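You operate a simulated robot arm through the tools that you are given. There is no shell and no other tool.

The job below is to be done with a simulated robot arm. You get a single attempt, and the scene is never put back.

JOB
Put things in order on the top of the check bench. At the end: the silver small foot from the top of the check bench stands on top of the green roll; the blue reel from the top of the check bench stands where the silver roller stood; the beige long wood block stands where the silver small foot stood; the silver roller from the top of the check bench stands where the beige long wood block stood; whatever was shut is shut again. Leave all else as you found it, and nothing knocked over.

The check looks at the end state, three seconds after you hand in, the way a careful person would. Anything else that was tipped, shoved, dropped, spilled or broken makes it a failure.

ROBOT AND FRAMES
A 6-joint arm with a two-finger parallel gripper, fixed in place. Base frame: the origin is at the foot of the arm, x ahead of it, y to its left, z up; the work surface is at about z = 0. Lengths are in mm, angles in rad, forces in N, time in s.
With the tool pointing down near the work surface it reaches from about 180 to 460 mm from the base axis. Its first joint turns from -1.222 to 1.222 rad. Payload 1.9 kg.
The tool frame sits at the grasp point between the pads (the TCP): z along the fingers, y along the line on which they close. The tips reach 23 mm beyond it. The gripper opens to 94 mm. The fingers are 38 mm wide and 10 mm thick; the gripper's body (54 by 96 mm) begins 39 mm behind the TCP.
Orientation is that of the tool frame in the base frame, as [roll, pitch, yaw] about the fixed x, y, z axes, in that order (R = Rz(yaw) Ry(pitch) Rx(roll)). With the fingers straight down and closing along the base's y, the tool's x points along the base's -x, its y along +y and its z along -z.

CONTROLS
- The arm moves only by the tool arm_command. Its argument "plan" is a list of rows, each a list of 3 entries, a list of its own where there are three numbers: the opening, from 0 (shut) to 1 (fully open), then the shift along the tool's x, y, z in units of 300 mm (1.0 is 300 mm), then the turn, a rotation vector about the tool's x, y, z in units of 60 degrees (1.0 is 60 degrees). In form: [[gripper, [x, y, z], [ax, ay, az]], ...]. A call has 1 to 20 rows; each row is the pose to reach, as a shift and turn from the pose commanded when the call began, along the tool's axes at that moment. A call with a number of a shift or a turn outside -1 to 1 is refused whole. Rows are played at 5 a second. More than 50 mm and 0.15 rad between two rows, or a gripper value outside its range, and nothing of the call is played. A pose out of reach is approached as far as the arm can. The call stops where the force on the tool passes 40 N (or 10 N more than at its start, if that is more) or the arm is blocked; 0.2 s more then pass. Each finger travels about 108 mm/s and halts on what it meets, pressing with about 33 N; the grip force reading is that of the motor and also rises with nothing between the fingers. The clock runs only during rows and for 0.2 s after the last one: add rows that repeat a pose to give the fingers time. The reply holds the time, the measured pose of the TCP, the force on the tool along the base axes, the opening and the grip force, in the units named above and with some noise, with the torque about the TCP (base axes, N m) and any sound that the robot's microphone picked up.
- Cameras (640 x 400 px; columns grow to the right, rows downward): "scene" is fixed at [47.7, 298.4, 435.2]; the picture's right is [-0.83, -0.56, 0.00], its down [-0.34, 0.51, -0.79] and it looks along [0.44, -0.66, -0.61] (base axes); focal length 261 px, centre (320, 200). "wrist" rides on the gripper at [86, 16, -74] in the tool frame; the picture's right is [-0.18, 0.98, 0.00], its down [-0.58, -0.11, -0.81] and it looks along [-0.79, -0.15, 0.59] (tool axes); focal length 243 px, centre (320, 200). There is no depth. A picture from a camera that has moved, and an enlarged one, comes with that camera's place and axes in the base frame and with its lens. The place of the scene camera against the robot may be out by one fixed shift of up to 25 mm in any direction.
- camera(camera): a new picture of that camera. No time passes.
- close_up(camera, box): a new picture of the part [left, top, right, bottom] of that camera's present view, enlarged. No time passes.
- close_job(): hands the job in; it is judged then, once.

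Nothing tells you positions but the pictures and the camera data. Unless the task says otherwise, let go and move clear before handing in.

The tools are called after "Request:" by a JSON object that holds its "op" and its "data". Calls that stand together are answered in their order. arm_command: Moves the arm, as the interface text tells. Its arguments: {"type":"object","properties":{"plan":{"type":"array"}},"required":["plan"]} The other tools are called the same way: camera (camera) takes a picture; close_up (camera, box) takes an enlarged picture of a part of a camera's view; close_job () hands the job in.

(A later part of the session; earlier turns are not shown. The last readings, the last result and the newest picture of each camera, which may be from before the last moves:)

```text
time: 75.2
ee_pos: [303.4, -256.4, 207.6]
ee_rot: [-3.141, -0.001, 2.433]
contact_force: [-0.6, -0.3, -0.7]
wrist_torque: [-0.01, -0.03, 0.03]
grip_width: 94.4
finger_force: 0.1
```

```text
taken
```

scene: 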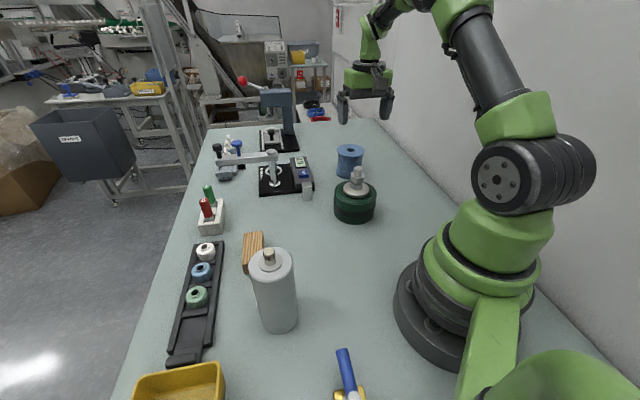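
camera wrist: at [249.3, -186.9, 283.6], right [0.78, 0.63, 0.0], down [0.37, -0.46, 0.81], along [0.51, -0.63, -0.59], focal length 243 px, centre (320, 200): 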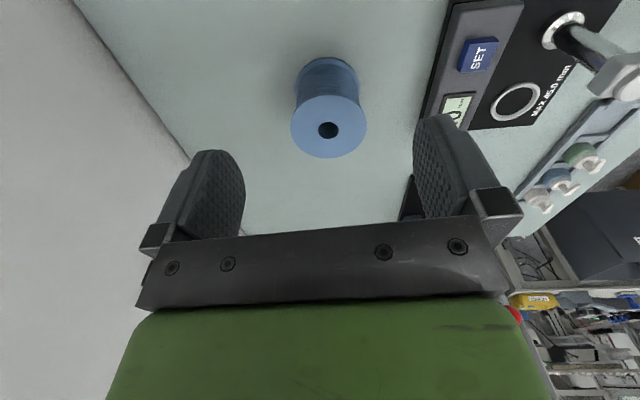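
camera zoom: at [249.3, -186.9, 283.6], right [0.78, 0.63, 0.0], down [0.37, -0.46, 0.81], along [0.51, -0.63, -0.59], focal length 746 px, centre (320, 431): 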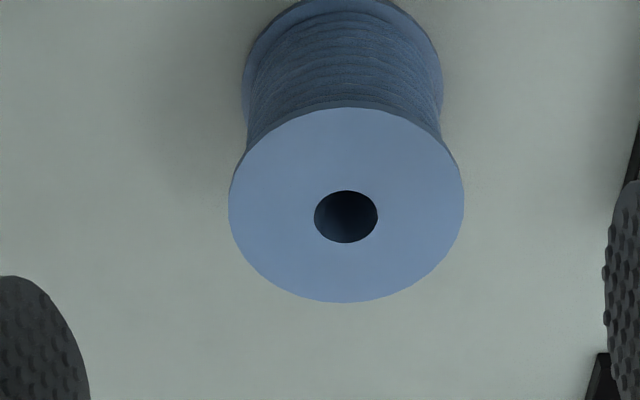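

The reel is clearly visible, and I need its height and radius accurately. I'll zoom in on its full outline.

Request:
{"op": "close_up", "data": {"camera": "wrist", "box": [270, 40, 390, 170]}}

Request:
{"op": "close_up", "data": {"camera": "scene", "box": [320, 130, 380, 190]}}

```text
3.08 times, centred on (330, 105) of wrist
camera zoom: at [249.3, -186.9, 283.6], right [0.78, 0.63, 0.0], down [0.37, -0.46, 0.81], along [0.51, -0.63, -0.59], focal length 746 px, centre (289, 492)
```

zoom: 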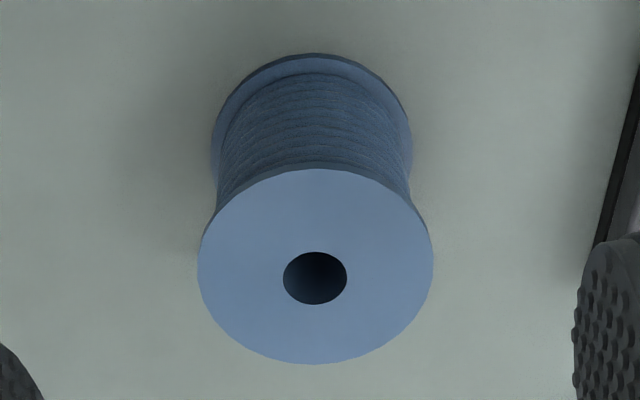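

```text
6.67 times, centred on (350, 160) of scene
camera zoom: at [47.7, 298.4, 435.2], right [-0.83, -0.56, 0.0], down [-0.34, 0.51, -0.79], along [0.44, -0.66, -0.61], focal length 1742 px, centre (120, 467)
```

zoom: 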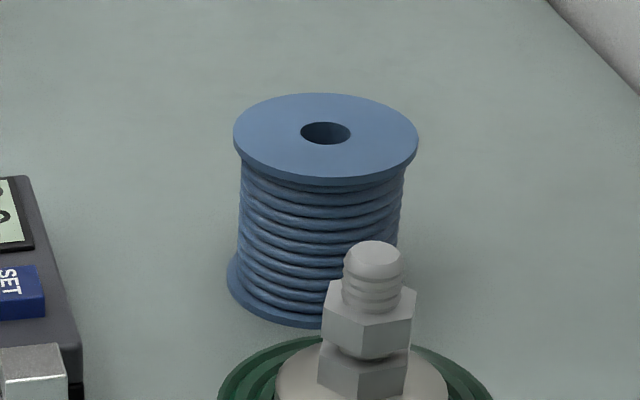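

The reel measures about 80 mm in diameter and 74.5 mm tall, with its centre near (358.5, -307), which is close to the arm's reach limit. I'll move above it at a safe height to see if the arm can get there with the tool vertical.

Request:
{"op": "arm_command", "data": {"plan": [[1, [-0.03, -0.002, 0.01], [0, 0, 0]], [1, [-0.08, -0.005, 0.03], [0, 0, 0]], [1, [-0.13, -0.008, 0.06], [0, 0, 0]], [1, [-0.18, -0.011, 0.1], [0, 0, 0]], [1, [-0.22, -0.014, 0.13], [0, 0, 0]], [1, [-0.251, -0.016, 0.167], [0, 0, 0]], [1, [-0.251, -0.016, 0.167], [0, 0, 0]]]}}

Request:
{"op": "camera", "data": {"camera": "wrist"}}

Request:
{"op": "close_up", "data": {"camera": "wrist", "box": [240, 20, 400, 150]}}

Request:
{"op": "camera", "data": {"camera": "scene"}}

```text
time: 76.8
ee_pos: [351.5, -297.7, 158.0]
ee_rot: [3.141, 0.0, 2.435]
contact_force: [0.8, 0.2, -0.7]
wrist_torque: [-0.05, 0.01, -0.02]
grip_width: 94.2
finger_force: 0.0
out of reach, approached as far as the arm can: row 5, 6, 7
```

```text
taken
camera wrist: at [296.1, -229.2, 232.6], right [0.78, 0.63, 0.0], down [0.37, -0.46, 0.81], along [0.51, -0.63, -0.59], focal length 243 px, centre (320, 200)
```

wrist: 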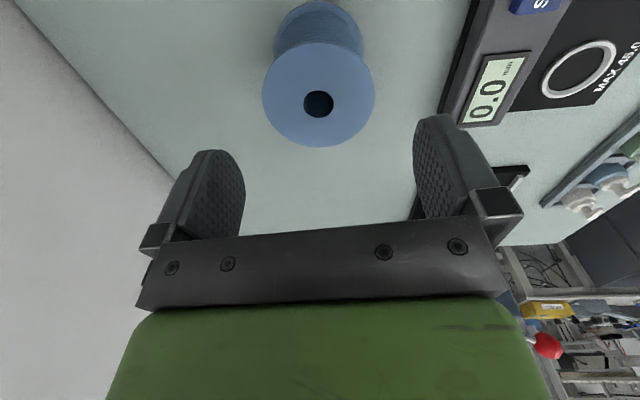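

```text
3.08 times, centred on (320, 85) of wrist
camera zoom: at [296.1, -229.2, 232.6], right [0.78, 0.63, 0.0], down [0.37, -0.46, 0.81], along [0.51, -0.63, -0.59], focal length 746 px, centre (320, 554)
```

zoom: 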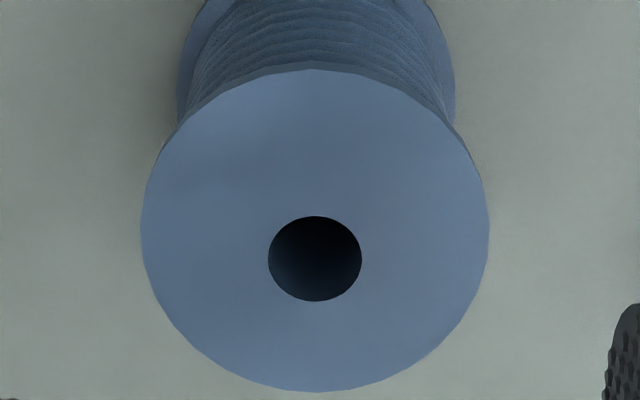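

```text
taken
```

scene: 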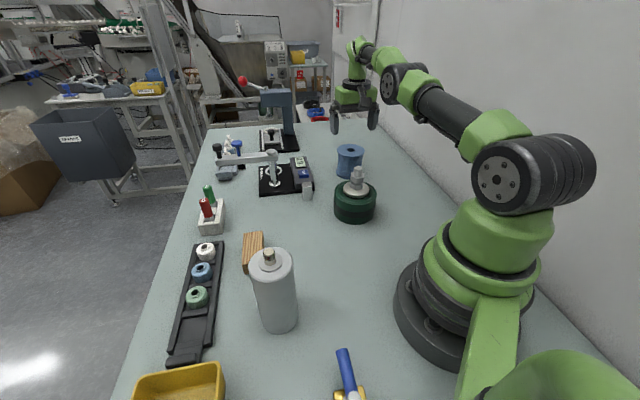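

The vertical tool stops about 11 mm short of the reel. I'll back in slightly and tilt the fingers outward by about 8°, in the plane of the fingers, which extends the reach.

Request:
{"op": "arm_command", "data": {"plan": [[1, [0.03, 0, -0.02], [0, 0, 0]], [1, [0.06, 0, -0.04], [0, -0.03, 0]], [1, [0.08, 0, -0.04], [0, -0.07, 0]], [1, [0.08, 0, -0.04], [0, -0.11, 0]], [1, [0.08, 0, -0.04], [0, -0.1333, 0]], [1, [0.08, 0, -0.04], [0, -0.1333, 0]]]}}

Request:
{"op": "camera", "data": {"camera": "wrist"}}

```text
time: 78.2
ee_pos: [365.6, -311.7, 176.8]
ee_rot: [-3.14, 0.139, 2.436]
contact_force: [0.2, -1.0, -0.1]
wrist_torque: [-0.01, 0.01, -0.02]
grip_width: 94.1
finger_force: 0.1
out of reach, approached as far as the arm can: row 1, 2, 3, 4, 5, 6
```

```text
taken
camera wrist: at [303.3, -235.8, 239.0], right [0.78, 0.63, 0.03], down [0.28, -0.38, 0.88], along [0.56, -0.68, -0.48], focal length 243 px, centre (320, 200)
```

wrist: 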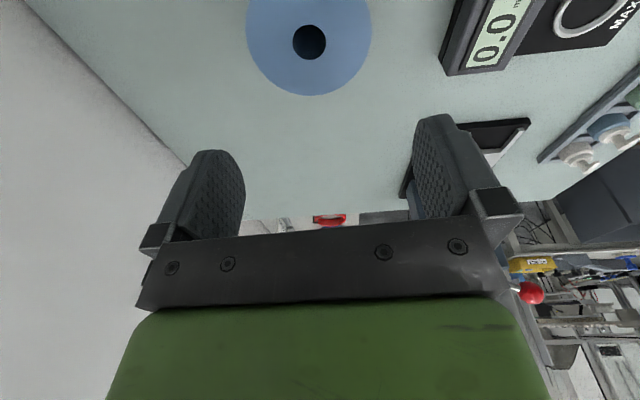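

The tilt is in the right direction, but the arm is fully stretched and did not follow the inward part of the move. I'll bring it back inward to a well-bent pose before trying again.

Request:
{"op": "arm_command", "data": {"plan": [[1, [0.03, 0, 0], [0, 0, 0]], [1, [0.07, 0, 0], [0, 0, 0]], [1, [0.12, 0, 0], [0, 0, 0]], [1, [0.17, 0, 0], [0, 0, 0]], [1, [0.17, 0, 0], [0, 0, 0]]]}}

Request:
{"op": "camera", "data": {"camera": "wrist"}}

Request:
{"op": "camera", "data": {"camera": "scene"}}

```text
time: 79.4
ee_pos: [365.1, -310.4, 175.9]
ee_rot: [3.141, 0.139, 2.434]
contact_force: [-0.1, 0.5, -0.5]
wrist_torque: [-0.06, -0.03, 0.0]
grip_width: 94.0
finger_force: 0.1
out of reach, approached as far as the arm can: row 1, 2, 3, 4, 5
```

```text
taken
camera wrist: at [303.3, -235.7, 238.9], right [0.78, 0.63, 0.03], down [0.28, -0.38, 0.88], along [0.56, -0.68, -0.48], focal length 243 px, centre (320, 200)
```

wrist: 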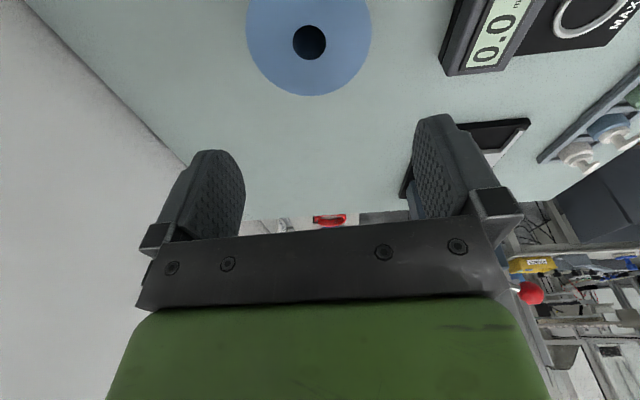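

```text
taken
```

scene: 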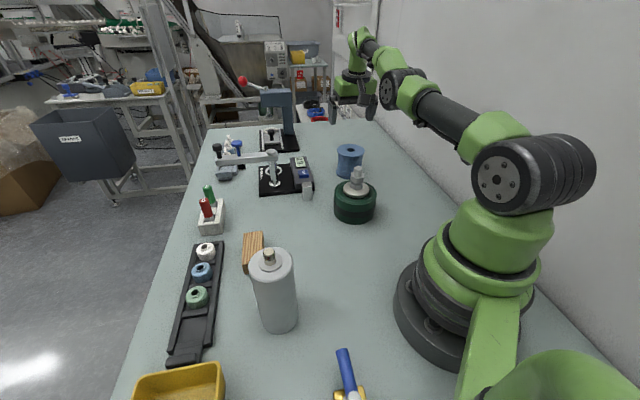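

The arm stayed put: it is straight and can't resolve a purely inward move. A vertical move should let the elbow bend again, and going up is clear of everything.

Request:
{"op": "arm_command", "data": {"plan": [[1, [0, 0, -0.05], [0, 0, 0]], [1, [0, 0, -0.1], [0, 0, 0]], [1, [0, 0, -0.15], [0, 0, 0]], [1, [0, 0, -0.2], [0, 0, 0]], [1, [0, 0, -0.2], [0, 0, 0]]]}}

Request:
{"op": "camera", "data": {"camera": "scene"}}

```text
time: 80.6
ee_pos: [358.5, -302.5, 236.2]
ee_rot: [-3.14, 0.142, 2.434]
contact_force: [-0.5, 0.9, 0.7]
wrist_torque: [0.0, 0.03, -0.02]
grip_width: 93.8
finger_force: 0.0
```

```text
taken
```

scene: 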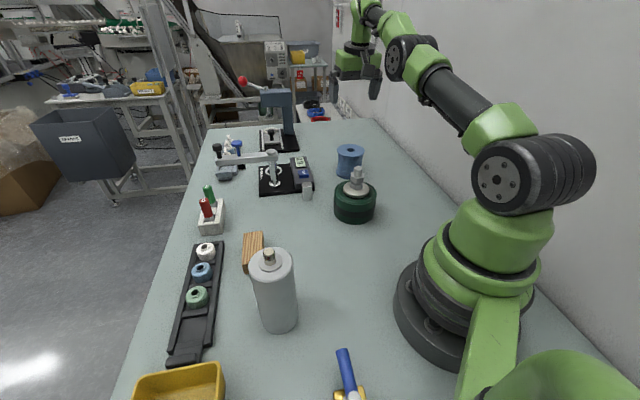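

The arm is free again, and with the tilt it reaches this radius without the out-of-reach flag. I'll check the exact camera pose before aligning with the reel.

Request:
{"op": "camera", "data": {"camera": "wrist"}}

Request:
{"op": "close_up", "data": {"camera": "wrist", "box": [230, 0, 390, 100]}}

```text
taken
camera wrist: at [296.7, -227.5, 297.4], right [0.78, 0.63, 0.03], down [0.28, -0.38, 0.88], along [0.56, -0.68, -0.47], focal length 243 px, centre (320, 200)
```

wrist: 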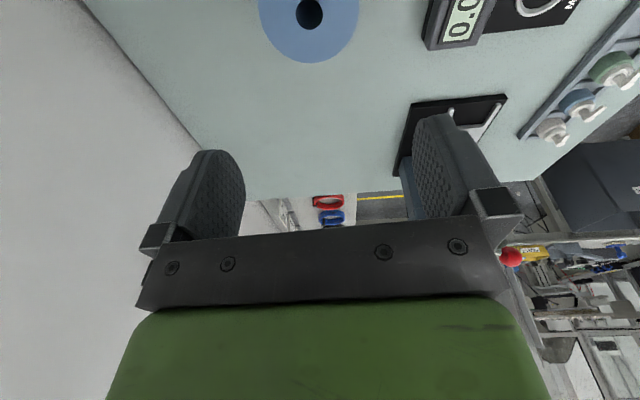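

```text
4.00 times, centred on (310, 50) of wrist
camera zoom: at [296.7, -227.5, 297.4], right [0.78, 0.63, 0.03], down [0.28, -0.38, 0.88], along [0.56, -0.68, -0.47], focal length 970 px, centre (360, 800)
```

zoom: 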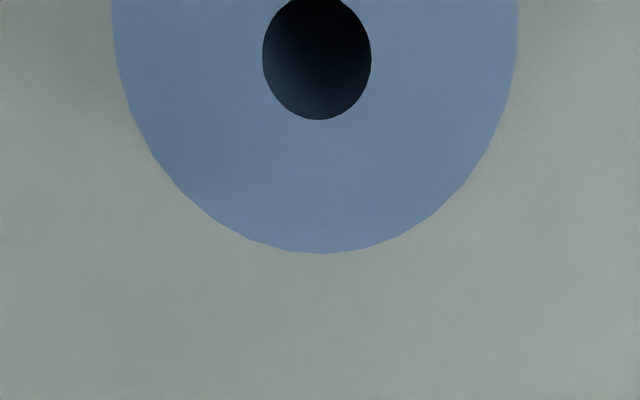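

Request:
{"op": "arm_command", "data": {"plan": [[1, [0.004, -0.002, 0.04], [0, 0, 0]], [1, [0.009, -0.004, 0.085], [0, 0, 0]], [1, [0.014, -0.007, 0.13], [0, 0, 0]], [1, [0.019, -0.0095, 0.175], [0, 0, 0]], [1, [0.023, -0.012, 0.22], [0, 0, 0]], [1, [0.027, -0.014, 0.26], [0, 0, 0]], [1, [0.0302, -0.0152, 0.2853], [0, 0, 0]], [1, [0.0302, -0.0152, 0.2853], [0, 0, 0]]]}}

Request:
{"op": "camera", "data": {"camera": "wrist"}}

Request:
{"op": "close_up", "data": {"camera": "wrist", "box": [220, 0, 420, 125]}}

Request:
{"op": "camera", "data": {"camera": "scene"}}

```text
time: 82.4
ee_pos: [359.9, -310.1, 148.2]
ee_rot: [-3.141, 0.141, 2.434]
contact_force: [0.1, -0.8, 0.2]
wrist_torque: [-0.02, 0.0, 0.01]
grip_width: 93.8
finger_force: 0.0
```

```text
taken
camera wrist: at [297.7, -235.8, 211.0], right [0.78, 0.63, 0.03], down [0.28, -0.38, 0.88], along [0.56, -0.68, -0.48], focal length 243 px, centre (320, 200)
```

wrist: 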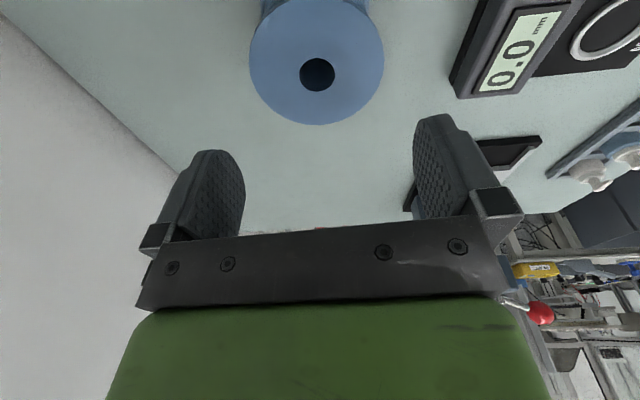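

```text
3.20 times, centred on (320, 62) of wrist
camera zoom: at [297.7, -235.8, 211.0], right [0.78, 0.63, 0.03], down [0.28, -0.38, 0.88], along [0.56, -0.68, -0.48], focal length 776 px, centre (320, 640)
```

zoom: 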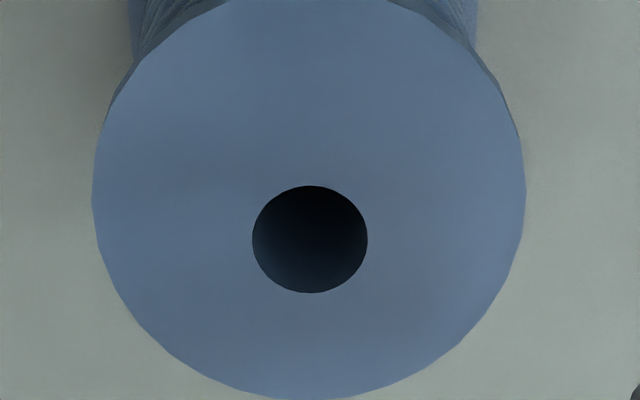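

```text
taken
```

scene: 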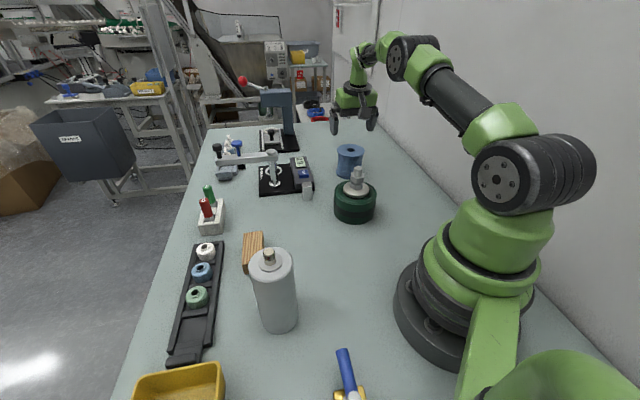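

The arm reached here without trouble. The reel centre is at (358, -307.4), about 3 mm inward of the TCP. I'll correct and lower in two stages, keeping the tilt.

Request:
{"op": "arm_command", "data": {"plan": [[1, [0.01, 0.0015, 0.03], [0, 0, 0]], [1, [0.018, 0.0025, 0.07], [0, 0, 0]], [1, [0.026, 0.0025, 0.11], [0, 0, 0]], [1, [0.031, 0.0025, 0.145], [0, 0, 0]], [1, [0.0335, 0.0025, 0.1626], [0, 0, 0]], [1, [0.0335, 0.0025, 0.1626], [0, 0, 0]]]}}

Request:
{"op": "camera", "data": {"camera": "wrist"}}

Request:
{"op": "close_up", "data": {"camera": "scene", "box": [300, 80, 420, 200]}}

```text
time: 83.8
ee_pos: [356.9, -308.2, 99.6]
ee_rot: [-3.141, 0.139, 2.434]
contact_force: [-1.1, 0.2, 0.0]
wrist_torque: [0.01, 0.01, 0.0]
grip_width: 94.1
finger_force: 0.1
```

```text
taken
camera wrist: at [295.5, -233.3, 161.7], right [0.78, 0.63, 0.03], down [0.28, -0.38, 0.88], along [0.56, -0.68, -0.48], focal length 243 px, centre (320, 200)
```

wrist: 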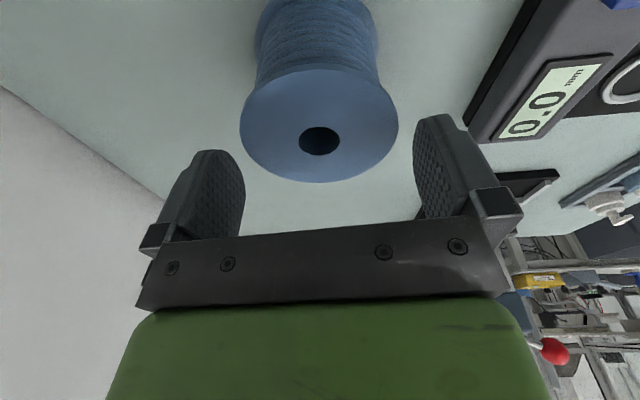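

```text
3.33 times, centred on (360, 140) of scene
camera zoom: at [47.7, 298.4, 435.2], right [-0.83, -0.56, 0.0], down [-0.34, 0.51, -0.79], along [0.44, -0.66, -0.61], focal length 871 px, centre (187, 400)
```

zoom: 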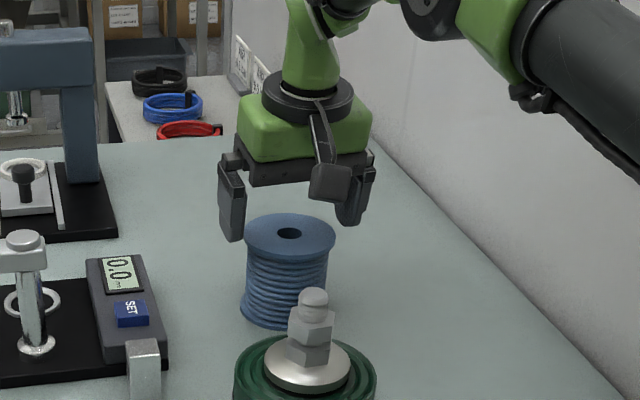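

The reel is centred between the fingers. I'll descend the last 32 mm slowly.

Request:
{"op": "arm_command", "data": {"plan": [[1, [0.003, 0, 0.02], [0, 0, 0]], [1, [0.0055, 0, 0.04], [0, 0, 0]], [1, [0.008, 0, 0.06], [0, 0, 0]], [1, [0.0105, 0, 0.08], [0, 0, 0]], [1, [0.013, 0, 0.097], [0, 0, 0]], [1, [0.0145, 0, 0.107], [0, 0, 0]], [1, [0.0145, 0, 0.107], [0, 0, 0]]]}}

Request:
{"op": "camera", "data": {"camera": "wrist"}}

Request:
{"op": "close_up", "data": {"camera": "scene", "box": [310, 100, 400, 200]}}

```text
time: 85.4
ee_pos: [359.2, -309.5, 66.5]
ee_rot: [3.14, 0.138, 2.435]
contact_force: [0.7, -0.1, 0.1]
wrist_torque: [0.01, 0.01, 0.01]
grip_width: 94.1
finger_force: 0.0
```

```text
taken
camera wrist: at [296.5, -233.1, 129.1], right [0.78, 0.63, 0.03], down [0.28, -0.38, 0.88], along [0.56, -0.68, -0.47], focal length 243 px, centre (320, 200)
```

wrist: 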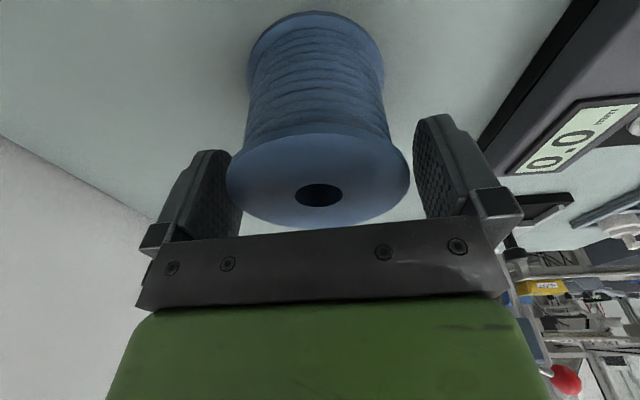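

```text
4.00 times, centred on (355, 150) of scene
camera zoom: at [47.7, 298.4, 435.2], right [-0.83, -0.56, 0.0], down [-0.34, 0.51, -0.79], along [0.44, -0.66, -0.61], focal length 1045 px, centre (180, 400)
```

zoom: 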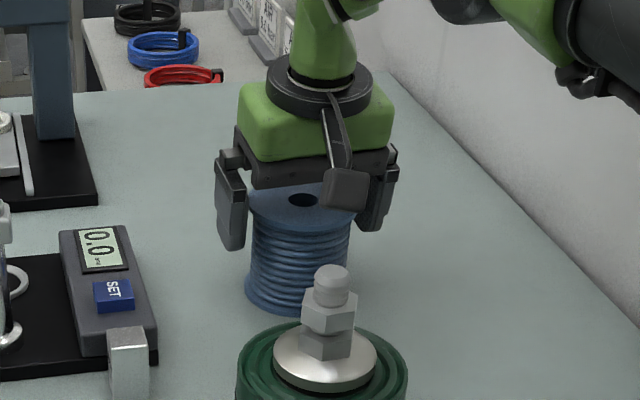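

The fingers straddle the reel's upper flange with even clearance, and no contact shows. I'll close the grip.

Request:
{"op": "arm_command", "data": {"plan": [[0.95, [0, 0, 0], [0, 0, 0]], [0.91, [0, 0, 0], [0, 0, 0]], [0.88, [0, 0, 0], [0, 0, 0]], [0.86, [0, 0, 0], [0, 0, 0]], [0.84, [0, 0, 0], [0, 0, 0]], [0.8, [0, 0, 0], [0, 0, 0]], [0.6, [0, 0, 0], [0, 0, 0]], [0.5, [0, 0, 0], [0, 0, 0]], [0.5, [0, 0, 0], [0, 0, 0]]]}}

Request:
{"op": "camera", "data": {"camera": "wrist"}}

Request:
{"op": "close_up", "data": {"camera": "scene", "box": [310, 100, 400, 200]}}

```text
time: 87.4
ee_pos: [357.8, -306.7, 67.6]
ee_rot: [-3.141, 0.14, 2.436]
contact_force: [-0.8, -0.3, 0.3]
wrist_torque: [0.0, 0.01, -0.02]
grip_width: 79.0
finger_force: 33.0
```

```text
taken
camera wrist: at [296.5, -233.1, 129.3], right [0.78, 0.63, 0.03], down [0.28, -0.38, 0.88], along [0.56, -0.68, -0.47], focal length 243 px, centre (320, 200)
```

wrist: 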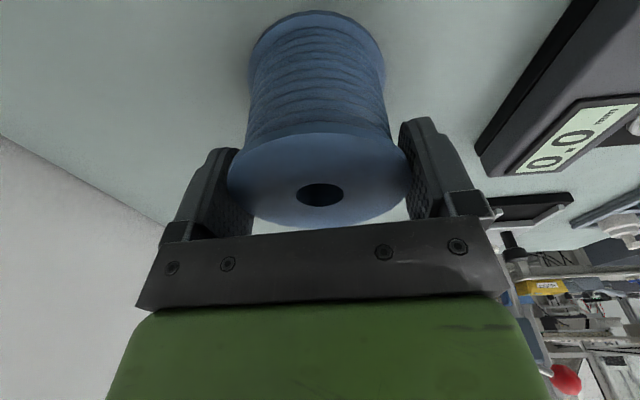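

```text
4.00 times, centred on (355, 150) of scene
camera zoom: at [47.7, 298.4, 435.2], right [-0.83, -0.56, 0.0], down [-0.34, 0.51, -0.79], along [0.44, -0.66, -0.61], focal length 1045 px, centre (180, 400)
```

zoom: 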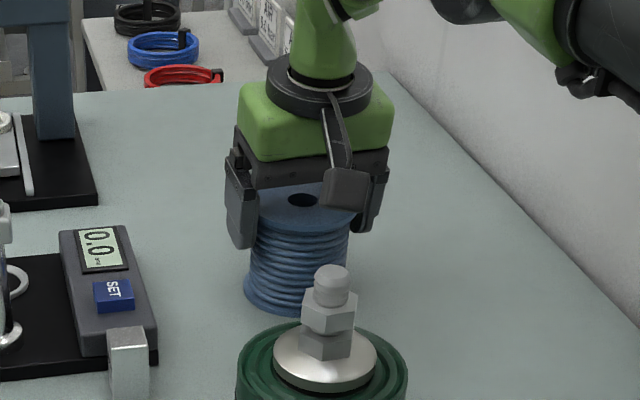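

The reel is gripped at 79 mm. I'll lift it 10 mm straight up and check that it hangs upright.

Request:
{"op": "arm_command", "data": {"plan": [[0.5, [-0.001, 0, -0.007], [0, 0, 0]], [0.5, [-0.0023, 0, -0.0165], [0, 0, 0]], [0.5, [-0.0047, 0, -0.033], [0, 0, 0]], [0.5, [-0.0047, 0, -0.033], [0, 0, 0]], [0.5, [-0.0047, 0, -0.033], [0, 0, 0]]]}}

Request:
{"op": "camera", "data": {"camera": "wrist"}}

Request:
{"op": "close_up", "data": {"camera": "scene", "box": [310, 100, 400, 200]}}

```text
time: 88.6
ee_pos: [357.4, -307.8, 77.4]
ee_rot: [-3.141, 0.139, 2.435]
contact_force: [0.0, -0.7, -1.2]
wrist_torque: [0.0, -0.01, 0.02]
grip_width: 79.0
finger_force: 33.2
```

```text
taken
camera wrist: at [295.8, -233.2, 139.6], right [0.78, 0.63, 0.03], down [0.28, -0.38, 0.88], along [0.56, -0.68, -0.48], focal length 243 px, centre (320, 200)
```

wrist: 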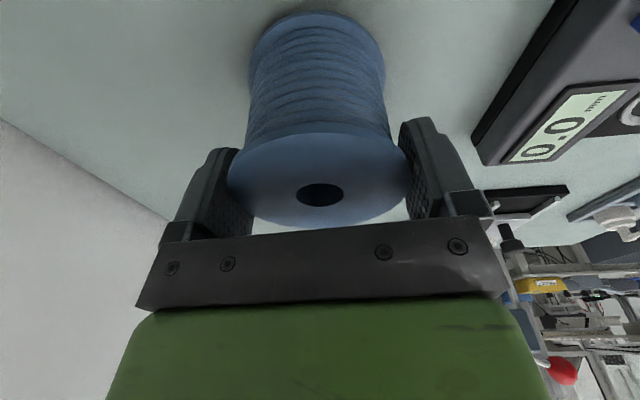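

```text
4.00 times, centred on (355, 150) of scene
camera zoom: at [47.7, 298.4, 435.2], right [-0.83, -0.56, 0.0], down [-0.34, 0.51, -0.79], along [0.44, -0.66, -0.61], focal length 1045 px, centre (180, 400)
```

zoom: 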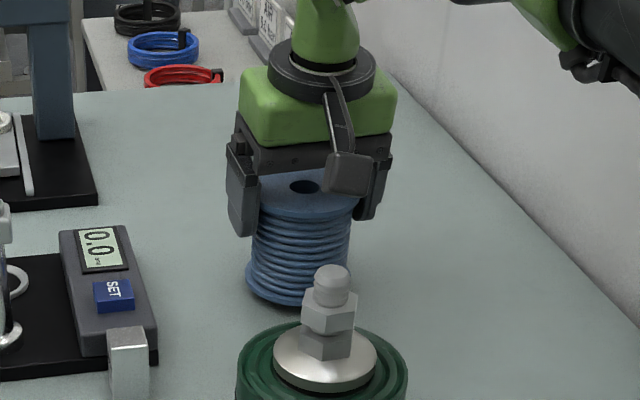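

The reel hangs upright and is light. I'll raise it, then draw it inward and up to z≈210 so its bottom passes above the foot.

Request:
{"op": "arm_command", "data": {"plan": [[0.5, [-0.005, 0, -0.036], [0, 0, 0]], [0.5, [-0.012, 0, -0.085], [0, 0, 0]], [0.5, [-0.019, 0, -0.135], [0, 0, 0]], [0.5, [-0.026, 0, -0.185], [0, 0, 0]], [0.5, [-0.0333, 0, -0.2377], [0, 0, 0]], [0.5, [0.0065, 0.0198, -0.2837], [0, 0, 0]], [0.5, [0.0463, 0.0396, -0.3297], [0, 0, 0]], [0.5, [0.0861, 0.0594, -0.3757], [0, 0, 0]], [0.5, [0.1259, 0.0792, -0.4217], [0, 0, 0]], [0.5, [0.155, 0.093, -0.455], [0, 0, 0]], [0.5, [0.1657, 0.099, -0.4677], [0, 0, 0]], [0.5, [0.1657, 0.099, -0.4677], [0, 0, 0]]]}}

Request:
{"op": "camera", "data": {"camera": "wrist"}}

Request:
{"op": "camera", "data": {"camera": "scene"}}

```text
time: 91.2
ee_pos: [325.0, -240.7, 209.2]
ee_rot: [3.141, 0.14, 2.436]
contact_force: [-0.1, 0.2, -1.3]
wrist_torque: [-0.01, 0.0, -0.01]
grip_width: 79.1
finger_force: 32.5
```

```text
taken
camera wrist: at [262.2, -165.4, 271.4], right [0.78, 0.63, 0.03], down [0.28, -0.38, 0.88], along [0.56, -0.68, -0.48], focal length 243 px, centre (320, 200)
```

wrist: 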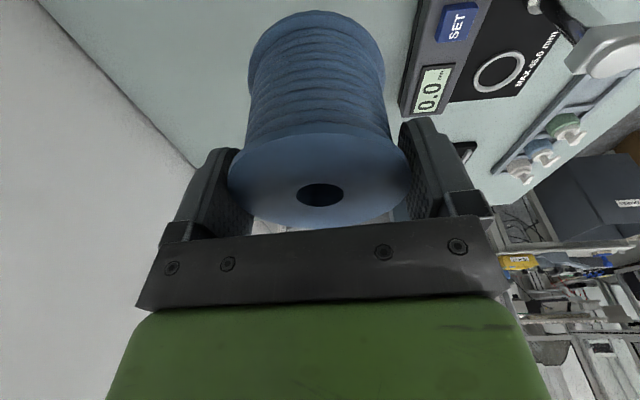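

```text
taken
```

scene: 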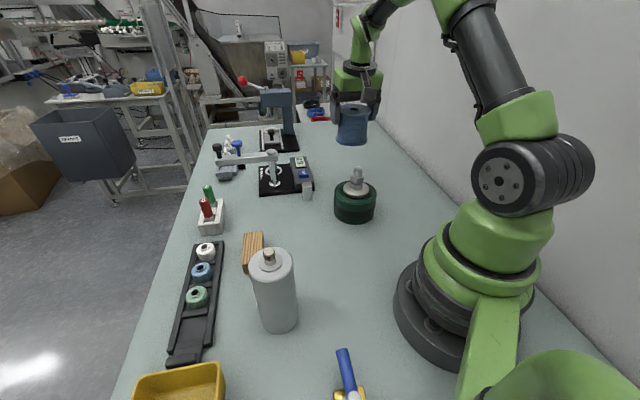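

The reel is held firmly and hangs upright. I'll carry it around the foot at height, to above the roller's old place at (231, 18).

Request:
{"op": "arm_command", "data": {"plan": [[0.5, [0.016, 0.023, -0.003], [0, 0, 0]], [0.5, [0.043, 0.06, -0.009], [0, 0, 0]], [0.5, [0.076, 0.106, -0.015], [0, 0, 0]], [0.5, [0.111, 0.155, -0.023], [0, 0, 0]], [0.5, [0.146, 0.204, -0.03], [0, 0, 0]], [0.5, [0.181, 0.253, -0.037], [0, 0, 0]], [0.5, [0.216, 0.302, -0.044], [0, 0, 0]], [0.5, [0.248, 0.347, -0.051], [0, 0, 0]], [0.5, [0.27, 0.377, -0.055], [0, 0, 0]], [0.5, [0.321, 0.384, -0.062], [0, 0, 0]], [0.5, [0.383, 0.393, -0.071], [0, 0, 0]], [0.5, [0.445, 0.402, -0.079], [0, 0, 0]], [0.5, [0.506, 0.411, -0.088], [0, 0, 0]], [0.5, [0.568, 0.42, -0.097], [0, 0, 0]], [0.5, [0.63, 0.429, -0.105], [0, 0, 0]], [0.5, [0.691, 0.438, -0.114], [0, 0, 0]], [0.5, [0.743, 0.445, -0.121], [0, 0, 0]], [0.5, [0.784, 0.451, -0.127], [0, 0, 0]], [0.5, [0.784, 0.451, -0.127], [0, 0, 0]]]}}

Request:
{"op": "camera", "data": {"camera": "wrist"}}

Request:
{"op": "camera", "data": {"camera": "scene"}}

```text
time: 95.2
ee_pos: [231.7, 17.9, 214.1]
ee_rot: [3.141, 0.139, 2.434]
contact_force: [0.1, 0.3, -0.3]
wrist_torque: [0.02, -0.02, 0.02]
grip_width: 78.9
finger_force: 33.5
```

```text
taken
camera wrist: at [168.9, 92.4, 276.3], right [0.78, 0.63, 0.03], down [0.28, -0.38, 0.88], along [0.56, -0.68, -0.47], focal length 243 px, centre (320, 200)
```

wrist: 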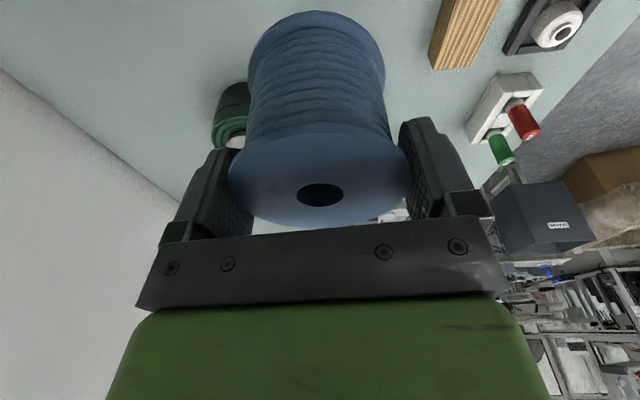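

```text
taken
```

scene: 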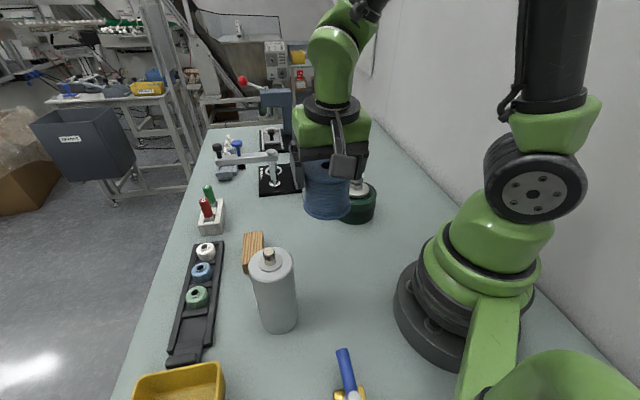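

The reel is right above the roller's old place. I'll lower it to about 4 mm above the bench, keeping the same orientation.

Request:
{"op": "arm_command", "data": {"plan": [[0.5, [0.005, 0.0003, 0.03], [0, 0, 0]], [0.5, [0.012, 0.0006, 0.08], [0, 0, 0]], [0.5, [0.019, 0.0009, 0.135], [0, 0, 0]], [0.5, [0.0265, 0.0012, 0.19], [0, 0, 0]], [0.5, [0.034, 0.0015, 0.245], [0, 0, 0]], [0.5, [0.0415, 0.0015, 0.3], [0, 0, 0]], [0.5, [0.049, 0.0015, 0.355], [0, 0, 0]], [0.5, [0.0555, 0.0015, 0.405], [0, 0, 0]], [0.5, [0.061, 0.0015, 0.445], [0, 0, 0]], [0.5, [0.064, 0.0015, 0.466], [0, 0, 0]], [0.5, [0.0648, 0.0015, 0.472], [0, 0, 0]], [0.5, [0.0648, 0.0015, 0.472], [0, 0, 0]]]}}

Request:
{"op": "camera", "data": {"camera": "wrist"}}

Request:
{"op": "close_up", "data": {"camera": "scene", "box": [240, 150, 420, 300]}}

```text
time: 97.8
ee_pos: [229.9, 17.3, 76.6]
ee_rot: [-3.112, 0.103, 2.437]
contact_force: [0.0, 0.4, -1.2]
wrist_torque: [-0.02, 0.02, 0.03]
grip_width: 79.1
finger_force: 32.7
out of reach, approached as far as the arm can: row 9, 10, 11
```

```text
taken
camera wrist: at [170.7, 92.5, 141.8], right [0.78, 0.63, -0.01], down [0.32, -0.38, 0.87], along [0.54, -0.68, -0.5], focal length 243 px, centre (320, 200)
```

wrist: 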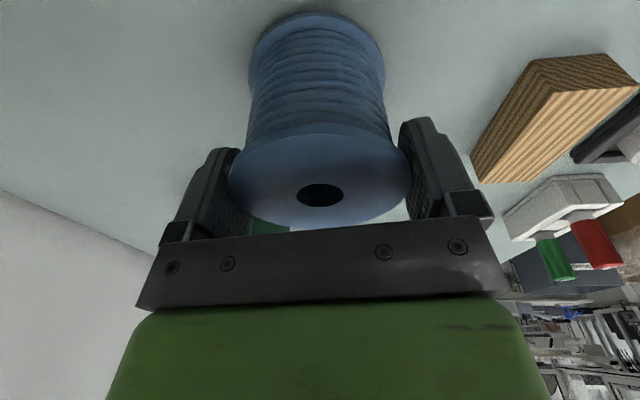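

```text
2.67 times, centred on (330, 225) of scene
camera zoom: at [47.7, 298.4, 435.2], right [-0.83, -0.56, 0.0], down [-0.34, 0.51, -0.79], along [0.44, -0.66, -0.61], focal length 697 px, centre (293, 133)
```

zoom: 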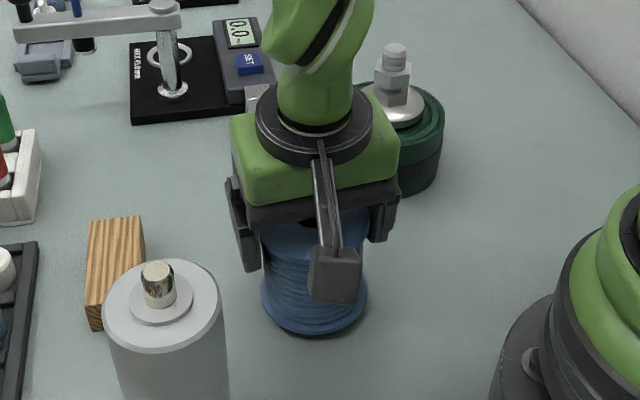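

Lowering with the tilt pointing this way hit a joint limit, so the arm stopped about 5–8 mm up with a slight lean. I'll raise back up, restore the exact tilt, and then turn so the lean points sideways, where the arm folds more easily.

Request:
{"op": "arm_command", "data": {"plan": [[0.5, [-0.002, -0.0006, -0.02], [0, 0, 0]], [0.5, [-0.0062, -0.0018, -0.06], [0, 0, 0]], [0.5, [-0.0124, -0.0035, -0.12], [0, 0, 0]], [0.5, [-0.0186, -0.0053, -0.18], [0, 0, 0]], [0.5, [-0.0248, -0.0071, -0.24], [0, 0, 0]], [0.5, [-0.031, -0.0088, -0.3], [-0.0094, -0.0115, 0]], [0.5, [-0.0351, -0.01, -0.34], [-0.0188, -0.023, 0]], [0.5, [-0.0351, -0.01, -0.34], [-0.0283, -0.0344, 0]], [0.5, [-0.0351, -0.01, -0.34], [-0.0283, -0.0344, 0]]]}}

Request:
{"op": "camera", "data": {"camera": "wrist"}}

Request:
{"op": "camera", "data": {"camera": "scene"}}

```text
time: 99.8
ee_pos: [225.5, 16.3, 172.4]
ee_rot: [3.112, 0.175, 2.435]
contact_force: [-0.2, -0.1, -2.0]
wrist_torque: [-0.03, 0.03, 0.0]
grip_width: 78.7
finger_force: 32.8
out of reach, approached as far as the arm can: row 1
```

```text
taken
camera wrist: at [161.1, 91.6, 232.2], right [0.77, 0.63, 0.06], down [0.24, -0.38, 0.89], along [0.59, -0.67, -0.45], focal length 243 px, centre (320, 200)
```

wrist: 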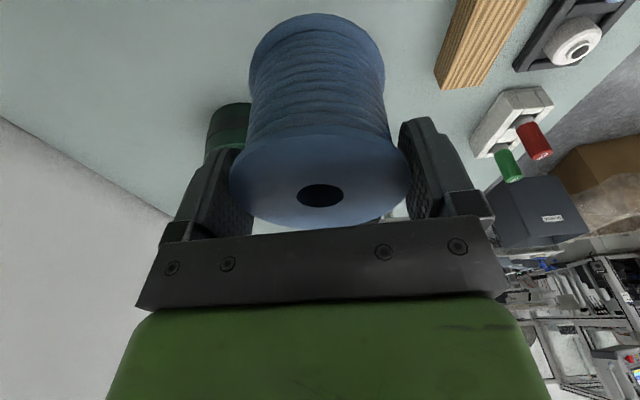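

```text
taken
```

scene: 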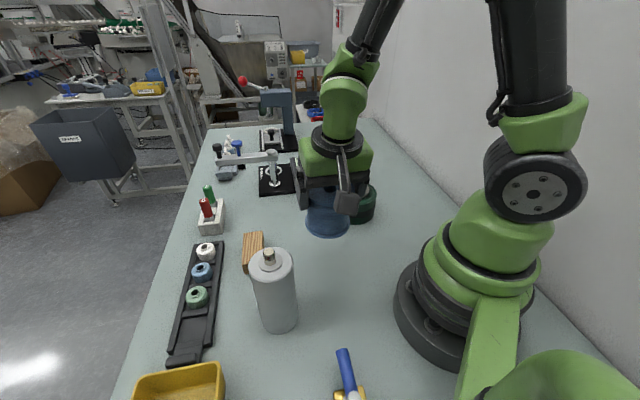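

The lean correction overshot, because the controller had kept the requested tilt rather than the one the arm reached. I'll undo that turn now and move outward to x≈290, where there is room to rotate.

Request:
{"op": "arm_command", "data": {"plan": [[0.5, [0, 0, 0], [0.0094, 0.0115, 0]], [0.5, [-0.015, 0.012, -0.002], [0.0188, 0.023, 0]], [0.5, [-0.05, 0.041, -0.006], [0.0283, 0.0344, 0]], [0.5, [-0.095, 0.079, -0.012], [0.0283, 0.0344, 0]], [0.5, [-0.14, 0.116, -0.0175], [0.0283, 0.0344, 0]], [0.5, [-0.168, 0.139, -0.021], [0.0283, 0.0344, 0]], [0.5, [-0.168, 0.139, -0.021], [0.0283, 0.0344, 0]]]}}

Request:
{"op": "camera", "data": {"camera": "wrist"}}

Request:
{"op": "close_up", "data": {"camera": "scene", "box": [230, 80, 400, 270]}}

```text
time: 101.4
ee_pos: [288.9, 16.6, 189.9]
ee_rot: [-3.141, 0.14, 2.436]
contact_force: [0.4, -1.0, -1.9]
wrist_torque: [0.02, -0.04, 0.0]
grip_width: 78.8
finger_force: 32.9
```

```text
taken
camera wrist: at [227.9, 91.5, 251.5], right [0.78, 0.63, 0.03], down [0.28, -0.38, 0.88], along [0.56, -0.68, -0.48], focal length 243 px, centre (320, 200)
```

wrist: 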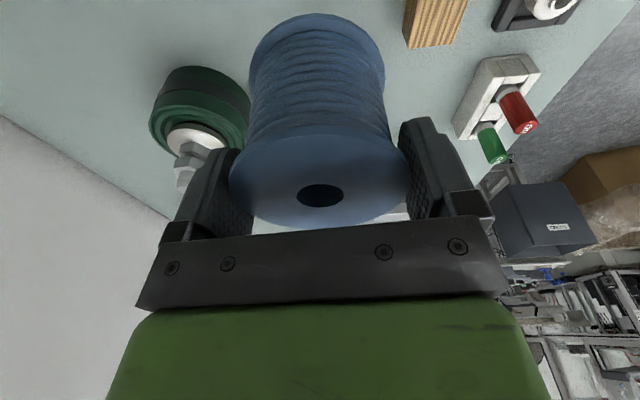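

```text
2.11 times, centred on (315, 175) of scene
camera zoom: at [47.7, 298.4, 435.2], right [-0.83, -0.56, 0.0], down [-0.34, 0.51, -0.79], along [0.44, -0.66, -0.61], focal length 550 px, centre (330, 253)
```

zoom: 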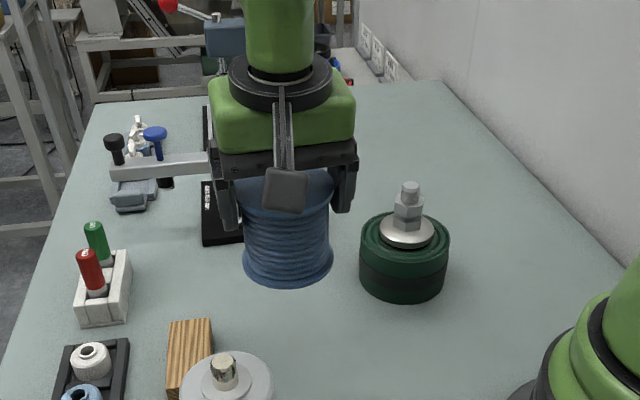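

The reel is upright again. I'll rotate the tool about the vertical, first by 60°, while holding position.

Request:
{"op": "arm_command", "data": {"plan": [[0.5, [0, 0, 0], [-0.0104, 0, -0.0743]], [0.5, [0, 0, 0], [-0.0278, 0, -0.198]], [0.5, [0, 0, 0], [-0.0452, 0, -0.3218]], [0.5, [0, 0, 0], [-0.0626, 0, -0.4455]], [0.5, [0, 0, 0], [-0.0799, 0, -0.5693]], [0.5, [0, 0, 0], [-0.0973, 0, -0.693]], [0.5, [0, 0, 0], [-0.1147, 0, -0.8168]], [0.5, [0, 0, 0], [-0.1286, 0, -0.9158]], [0.5, [0, 0, 0], [-0.139, 0, -0.99]], [0.5, [0, 0, 0], [-0.139, 0, -0.99]]]}}

Request:
{"op": "camera", "data": {"camera": "wrist"}}

Request:
{"op": "camera", "data": {"camera": "scene"}}

```text
time: 103.6
ee_pos: [290.3, 16.9, 189.7]
ee_rot: [3.141, 0.139, -2.799]
contact_force: [-0.2, 0.4, -1.8]
wrist_torque: [-0.01, -0.01, -0.02]
grip_width: 79.0
finger_force: 33.7
```

```text
taken
camera wrist: at [195.2, 0.4, 252.2], right [-0.16, 0.99, 0.03], down [0.47, 0.05, 0.88], along [0.87, 0.15, -0.48], focal length 243 px, centre (320, 200)
```

wrist: 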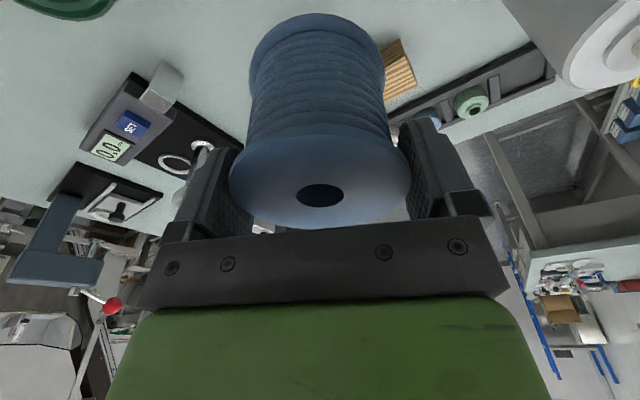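

```text
taken
```

scene: 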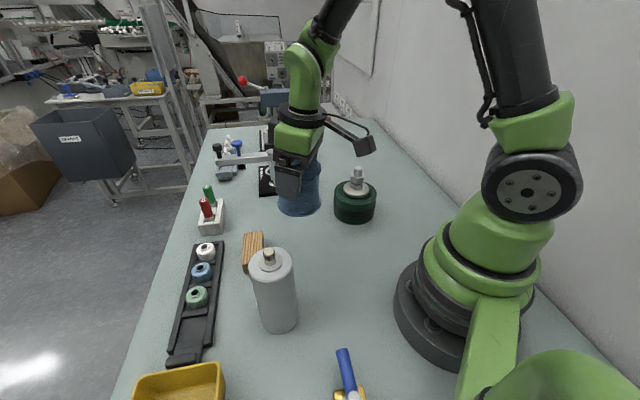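

The rotation went smoothly and the reel is steady. I'll rotate another 60°.

Request:
{"op": "arm_command", "data": {"plan": [[0.5, [0, 0, 0], [-0.0104, 0, -0.0743]], [0.5, [0, 0, 0], [-0.0278, 0, -0.198]], [0.5, [0, 0, 0], [-0.0452, 0, -0.3218]], [0.5, [0, 0, 0], [-0.0626, 0, -0.4455]], [0.5, [0, 0, 0], [-0.0799, 0, -0.5693]], [0.5, [0, 0, 0], [-0.0973, 0, -0.693]], [0.5, [0, 0, 0], [-0.1147, 0, -0.8168]], [0.5, [0, 0, 0], [-0.1286, 0, -0.9158]], [0.5, [0, 0, 0], [-0.139, 0, -0.99]], [0.5, [0, 0, 0], [-0.139, 0, -0.99]]]}}

Request:
{"op": "camera", "data": {"camera": "wrist"}}

Request:
{"op": "camera", "data": {"camera": "scene"}}

```text
time: 105.8
ee_pos: [290.7, 17.4, 189.8]
ee_rot: [3.141, 0.139, -1.753]
contact_force: [-0.6, -0.7, -0.6]
wrist_torque: [0.0, 0.02, 0.0]
grip_width: 78.7
finger_force: 32.6
```

```text
taken
camera wrist: at [257.6, -74.1, 252.3], right [-0.93, 0.36, 0.03], down [0.19, 0.44, 0.88], along [0.3, 0.83, -0.48], focal length 243 px, centre (320, 200)
```

wrist: 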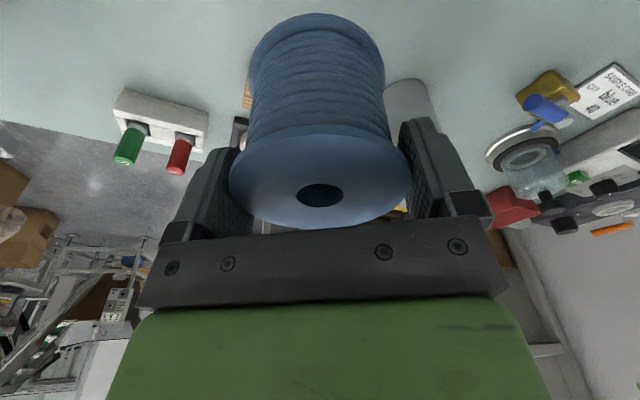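

```text
taken
```

scene: 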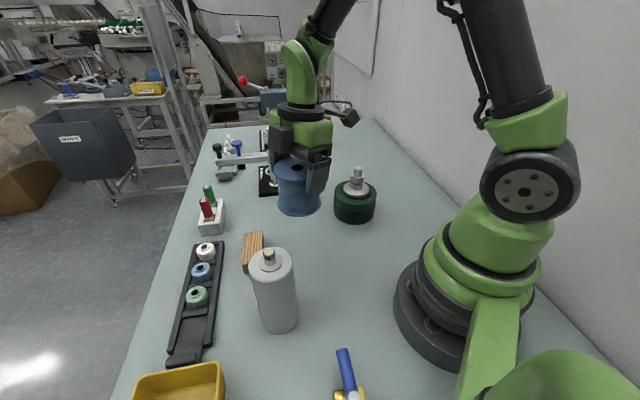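

The reel is steady. I'll turn 25° more and move back in over the target spot at (231, 18).

Request:
{"op": "arm_command", "data": {"plan": [[0.5, [0.001, 0.006, 0], [-0.0083, 0, -0.0589]], [0.5, [0.004, 0.026, -0.0006], [-0.0165, 0, -0.1179]], [0.5, [0.009, 0.058, -0.0013], [-0.0248, 0, -0.1768]], [0.5, [0.0146, 0.091, -0.002], [-0.0331, 0, -0.2357]], [0.5, [0.02, 0.125, -0.0027], [-0.0414, 0, -0.2946]], [0.5, [0.0255, 0.159, -0.0035], [-0.0496, 0, -0.3536]], [0.5, [0.0295, 0.184, -0.004], [-0.0579, 0, -0.4125]], [0.5, [0.0313, 0.195, -0.0043], [-0.0579, 0, -0.4125]], [0.5, [0.0313, 0.195, -0.0043], [-0.0579, 0, -0.4125]]]}}

Request:
{"op": "camera", "data": {"camera": "wrist"}}

Request:
{"op": "camera", "data": {"camera": "scene"}}

```text
time: 107.8
ee_pos: [231.4, 17.6, 189.1]
ee_rot: [-3.141, 0.14, -1.319]
contact_force: [0.4, -0.1, -1.6]
wrist_torque: [0.02, -0.01, 0.0]
grip_width: 78.6
finger_force: 33.3
```

```text
taken
camera wrist: at [240.1, -78.1, 252.1], right [-1.0, -0.07, 0.02], down [-0.01, 0.48, 0.88], along [-0.07, 0.88, -0.48], focal length 243 px, centre (320, 200)
```

wrist: 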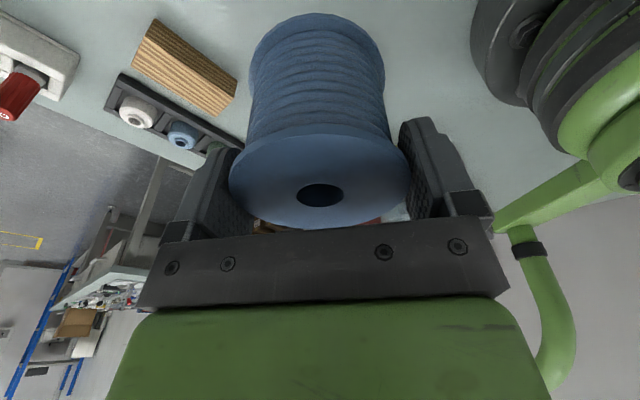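

```text
taken
```

scene: 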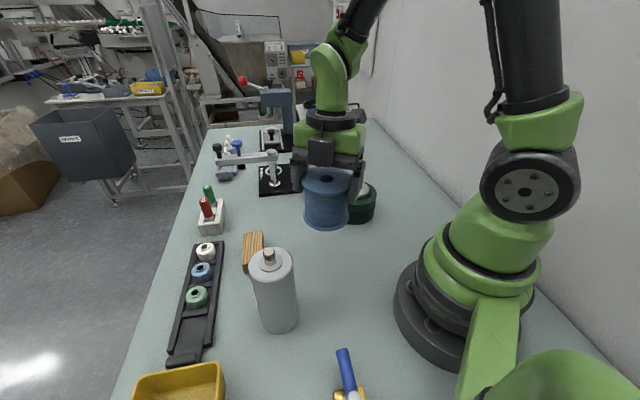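

I'm over the target with the lean now sideways. I'll lower in stages and watch for any reach limit.

Request:
{"op": "arm_command", "data": {"plan": [[0.5, [0.0055, 0.001, 0.04], [0, 0, 0]], [0.5, [0.0125, 0.002, 0.09], [0, 0, 0]], [0.5, [0.0195, 0.0032, 0.14], [0, 0, 0]], [0.5, [0.0265, 0.0032, 0.19], [0, 0, 0]], [0.5, [0.033, 0.0032, 0.24], [0, 0, 0]], [0.5, [0.039, 0.0032, 0.284], [0, 0, 0]], [0.5, [0.039, 0.0032, 0.284], [0, 0, 0]]]}}

Request:
{"op": "camera", "data": {"camera": "wrist"}}

Request:
{"op": "close_up", "data": {"camera": "scene", "box": [240, 130, 420, 290]}}

```text
time: 109.4
ee_pos: [230.4, 20.0, 103.1]
ee_rot: [3.141, 0.136, -1.317]
contact_force: [0.8, 0.8, -2.2]
wrist_torque: [-0.01, -0.02, -0.04]
grip_width: 79.0
finger_force: 33.2
```

```text
taken
camera wrist: at [239.6, -77.8, 166.0], right [-1.0, -0.07, 0.03], down [-0.01, 0.48, 0.88], along [-0.07, 0.88, -0.48], focal length 243 px, centre (320, 200)
```

wrist: 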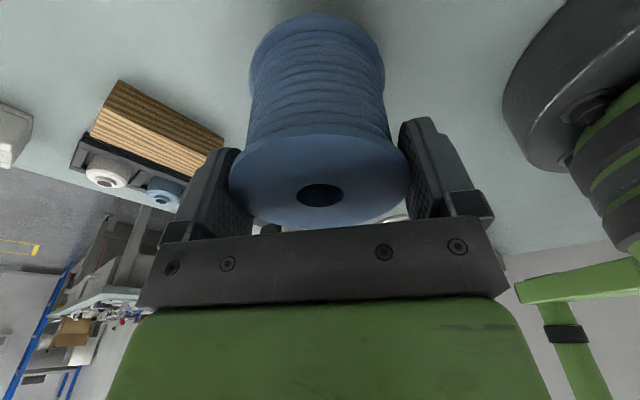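

```text
2.50 times, centred on (330, 210) of scene
camera zoom: at [47.7, 298.4, 435.2], right [-0.83, -0.56, 0.0], down [-0.34, 0.51, -0.79], along [0.44, -0.66, -0.61], focal length 653 px, centre (295, 175)
```

zoom: 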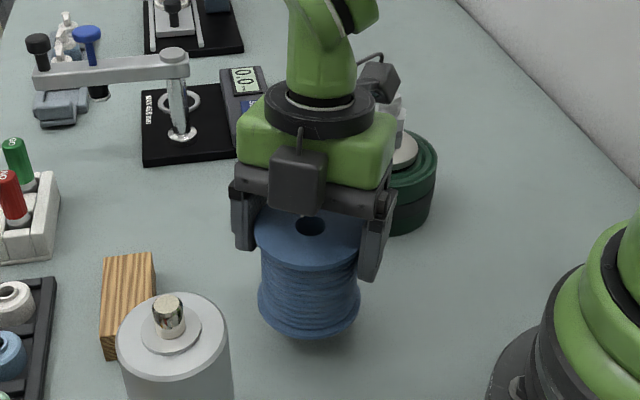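

No reach limits so far, and the reel still hangs upright. I'll go on down to about 4 mm above the bench.

Request:
{"op": "arm_command", "data": {"plan": [[0.5, [0.0045, 0.0002, 0.025], [0, 0, 0]], [0.5, [0.0085, 0.0003, 0.05], [0, 0, 0]], [0.5, [0.0125, 0.0004, 0.075], [0, 0, 0]], [0.5, [0.015, 0.0004, 0.095], [0, 0, 0]], [0.5, [0.0168, 0.0004, 0.1078], [0, 0, 0]], [0.5, [0.0168, 0.0004, 0.1078], [0, 0, 0]]]}}

Request:
{"op": "camera", "data": {"camera": "wrist"}}

Request:
{"op": "close_up", "data": {"camera": "scene", "box": [260, 150, 400, 280]}}

```text
time: 110.8
ee_pos: [229.9, 17.9, 70.4]
ee_rot: [3.141, 0.14, -1.318]
contact_force: [1.0, -0.1, -1.7]
wrist_torque: [-0.03, -0.03, -0.02]
grip_width: 78.8
finger_force: 32.8
```

```text
taken
camera wrist: at [239.0, -78.5, 133.1], right [-1.0, -0.07, 0.03], down [-0.01, 0.48, 0.88], along [-0.07, 0.88, -0.48], focal length 243 px, centre (320, 200)
```

wrist: 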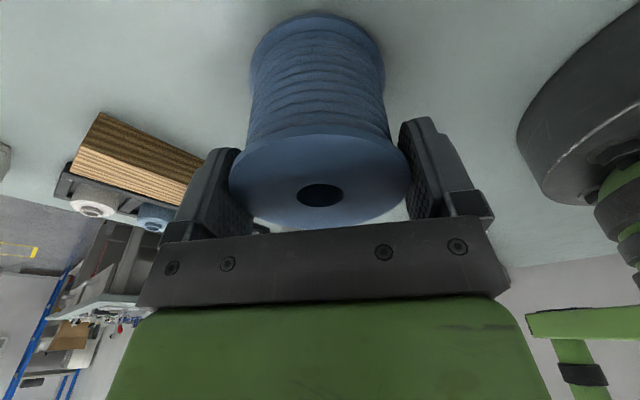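

```text
3.08 times, centred on (330, 215) of scene
camera zoom: at [47.7, 298.4, 435.2], right [-0.83, -0.56, 0.0], down [-0.34, 0.51, -0.79], along [0.44, -0.66, -0.61], focal length 804 px, centre (289, 154)
```

zoom: 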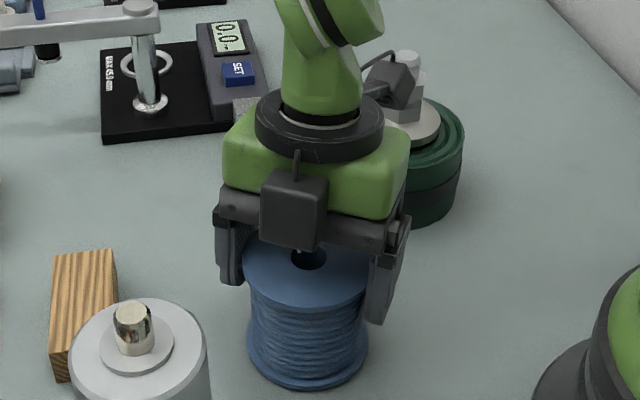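

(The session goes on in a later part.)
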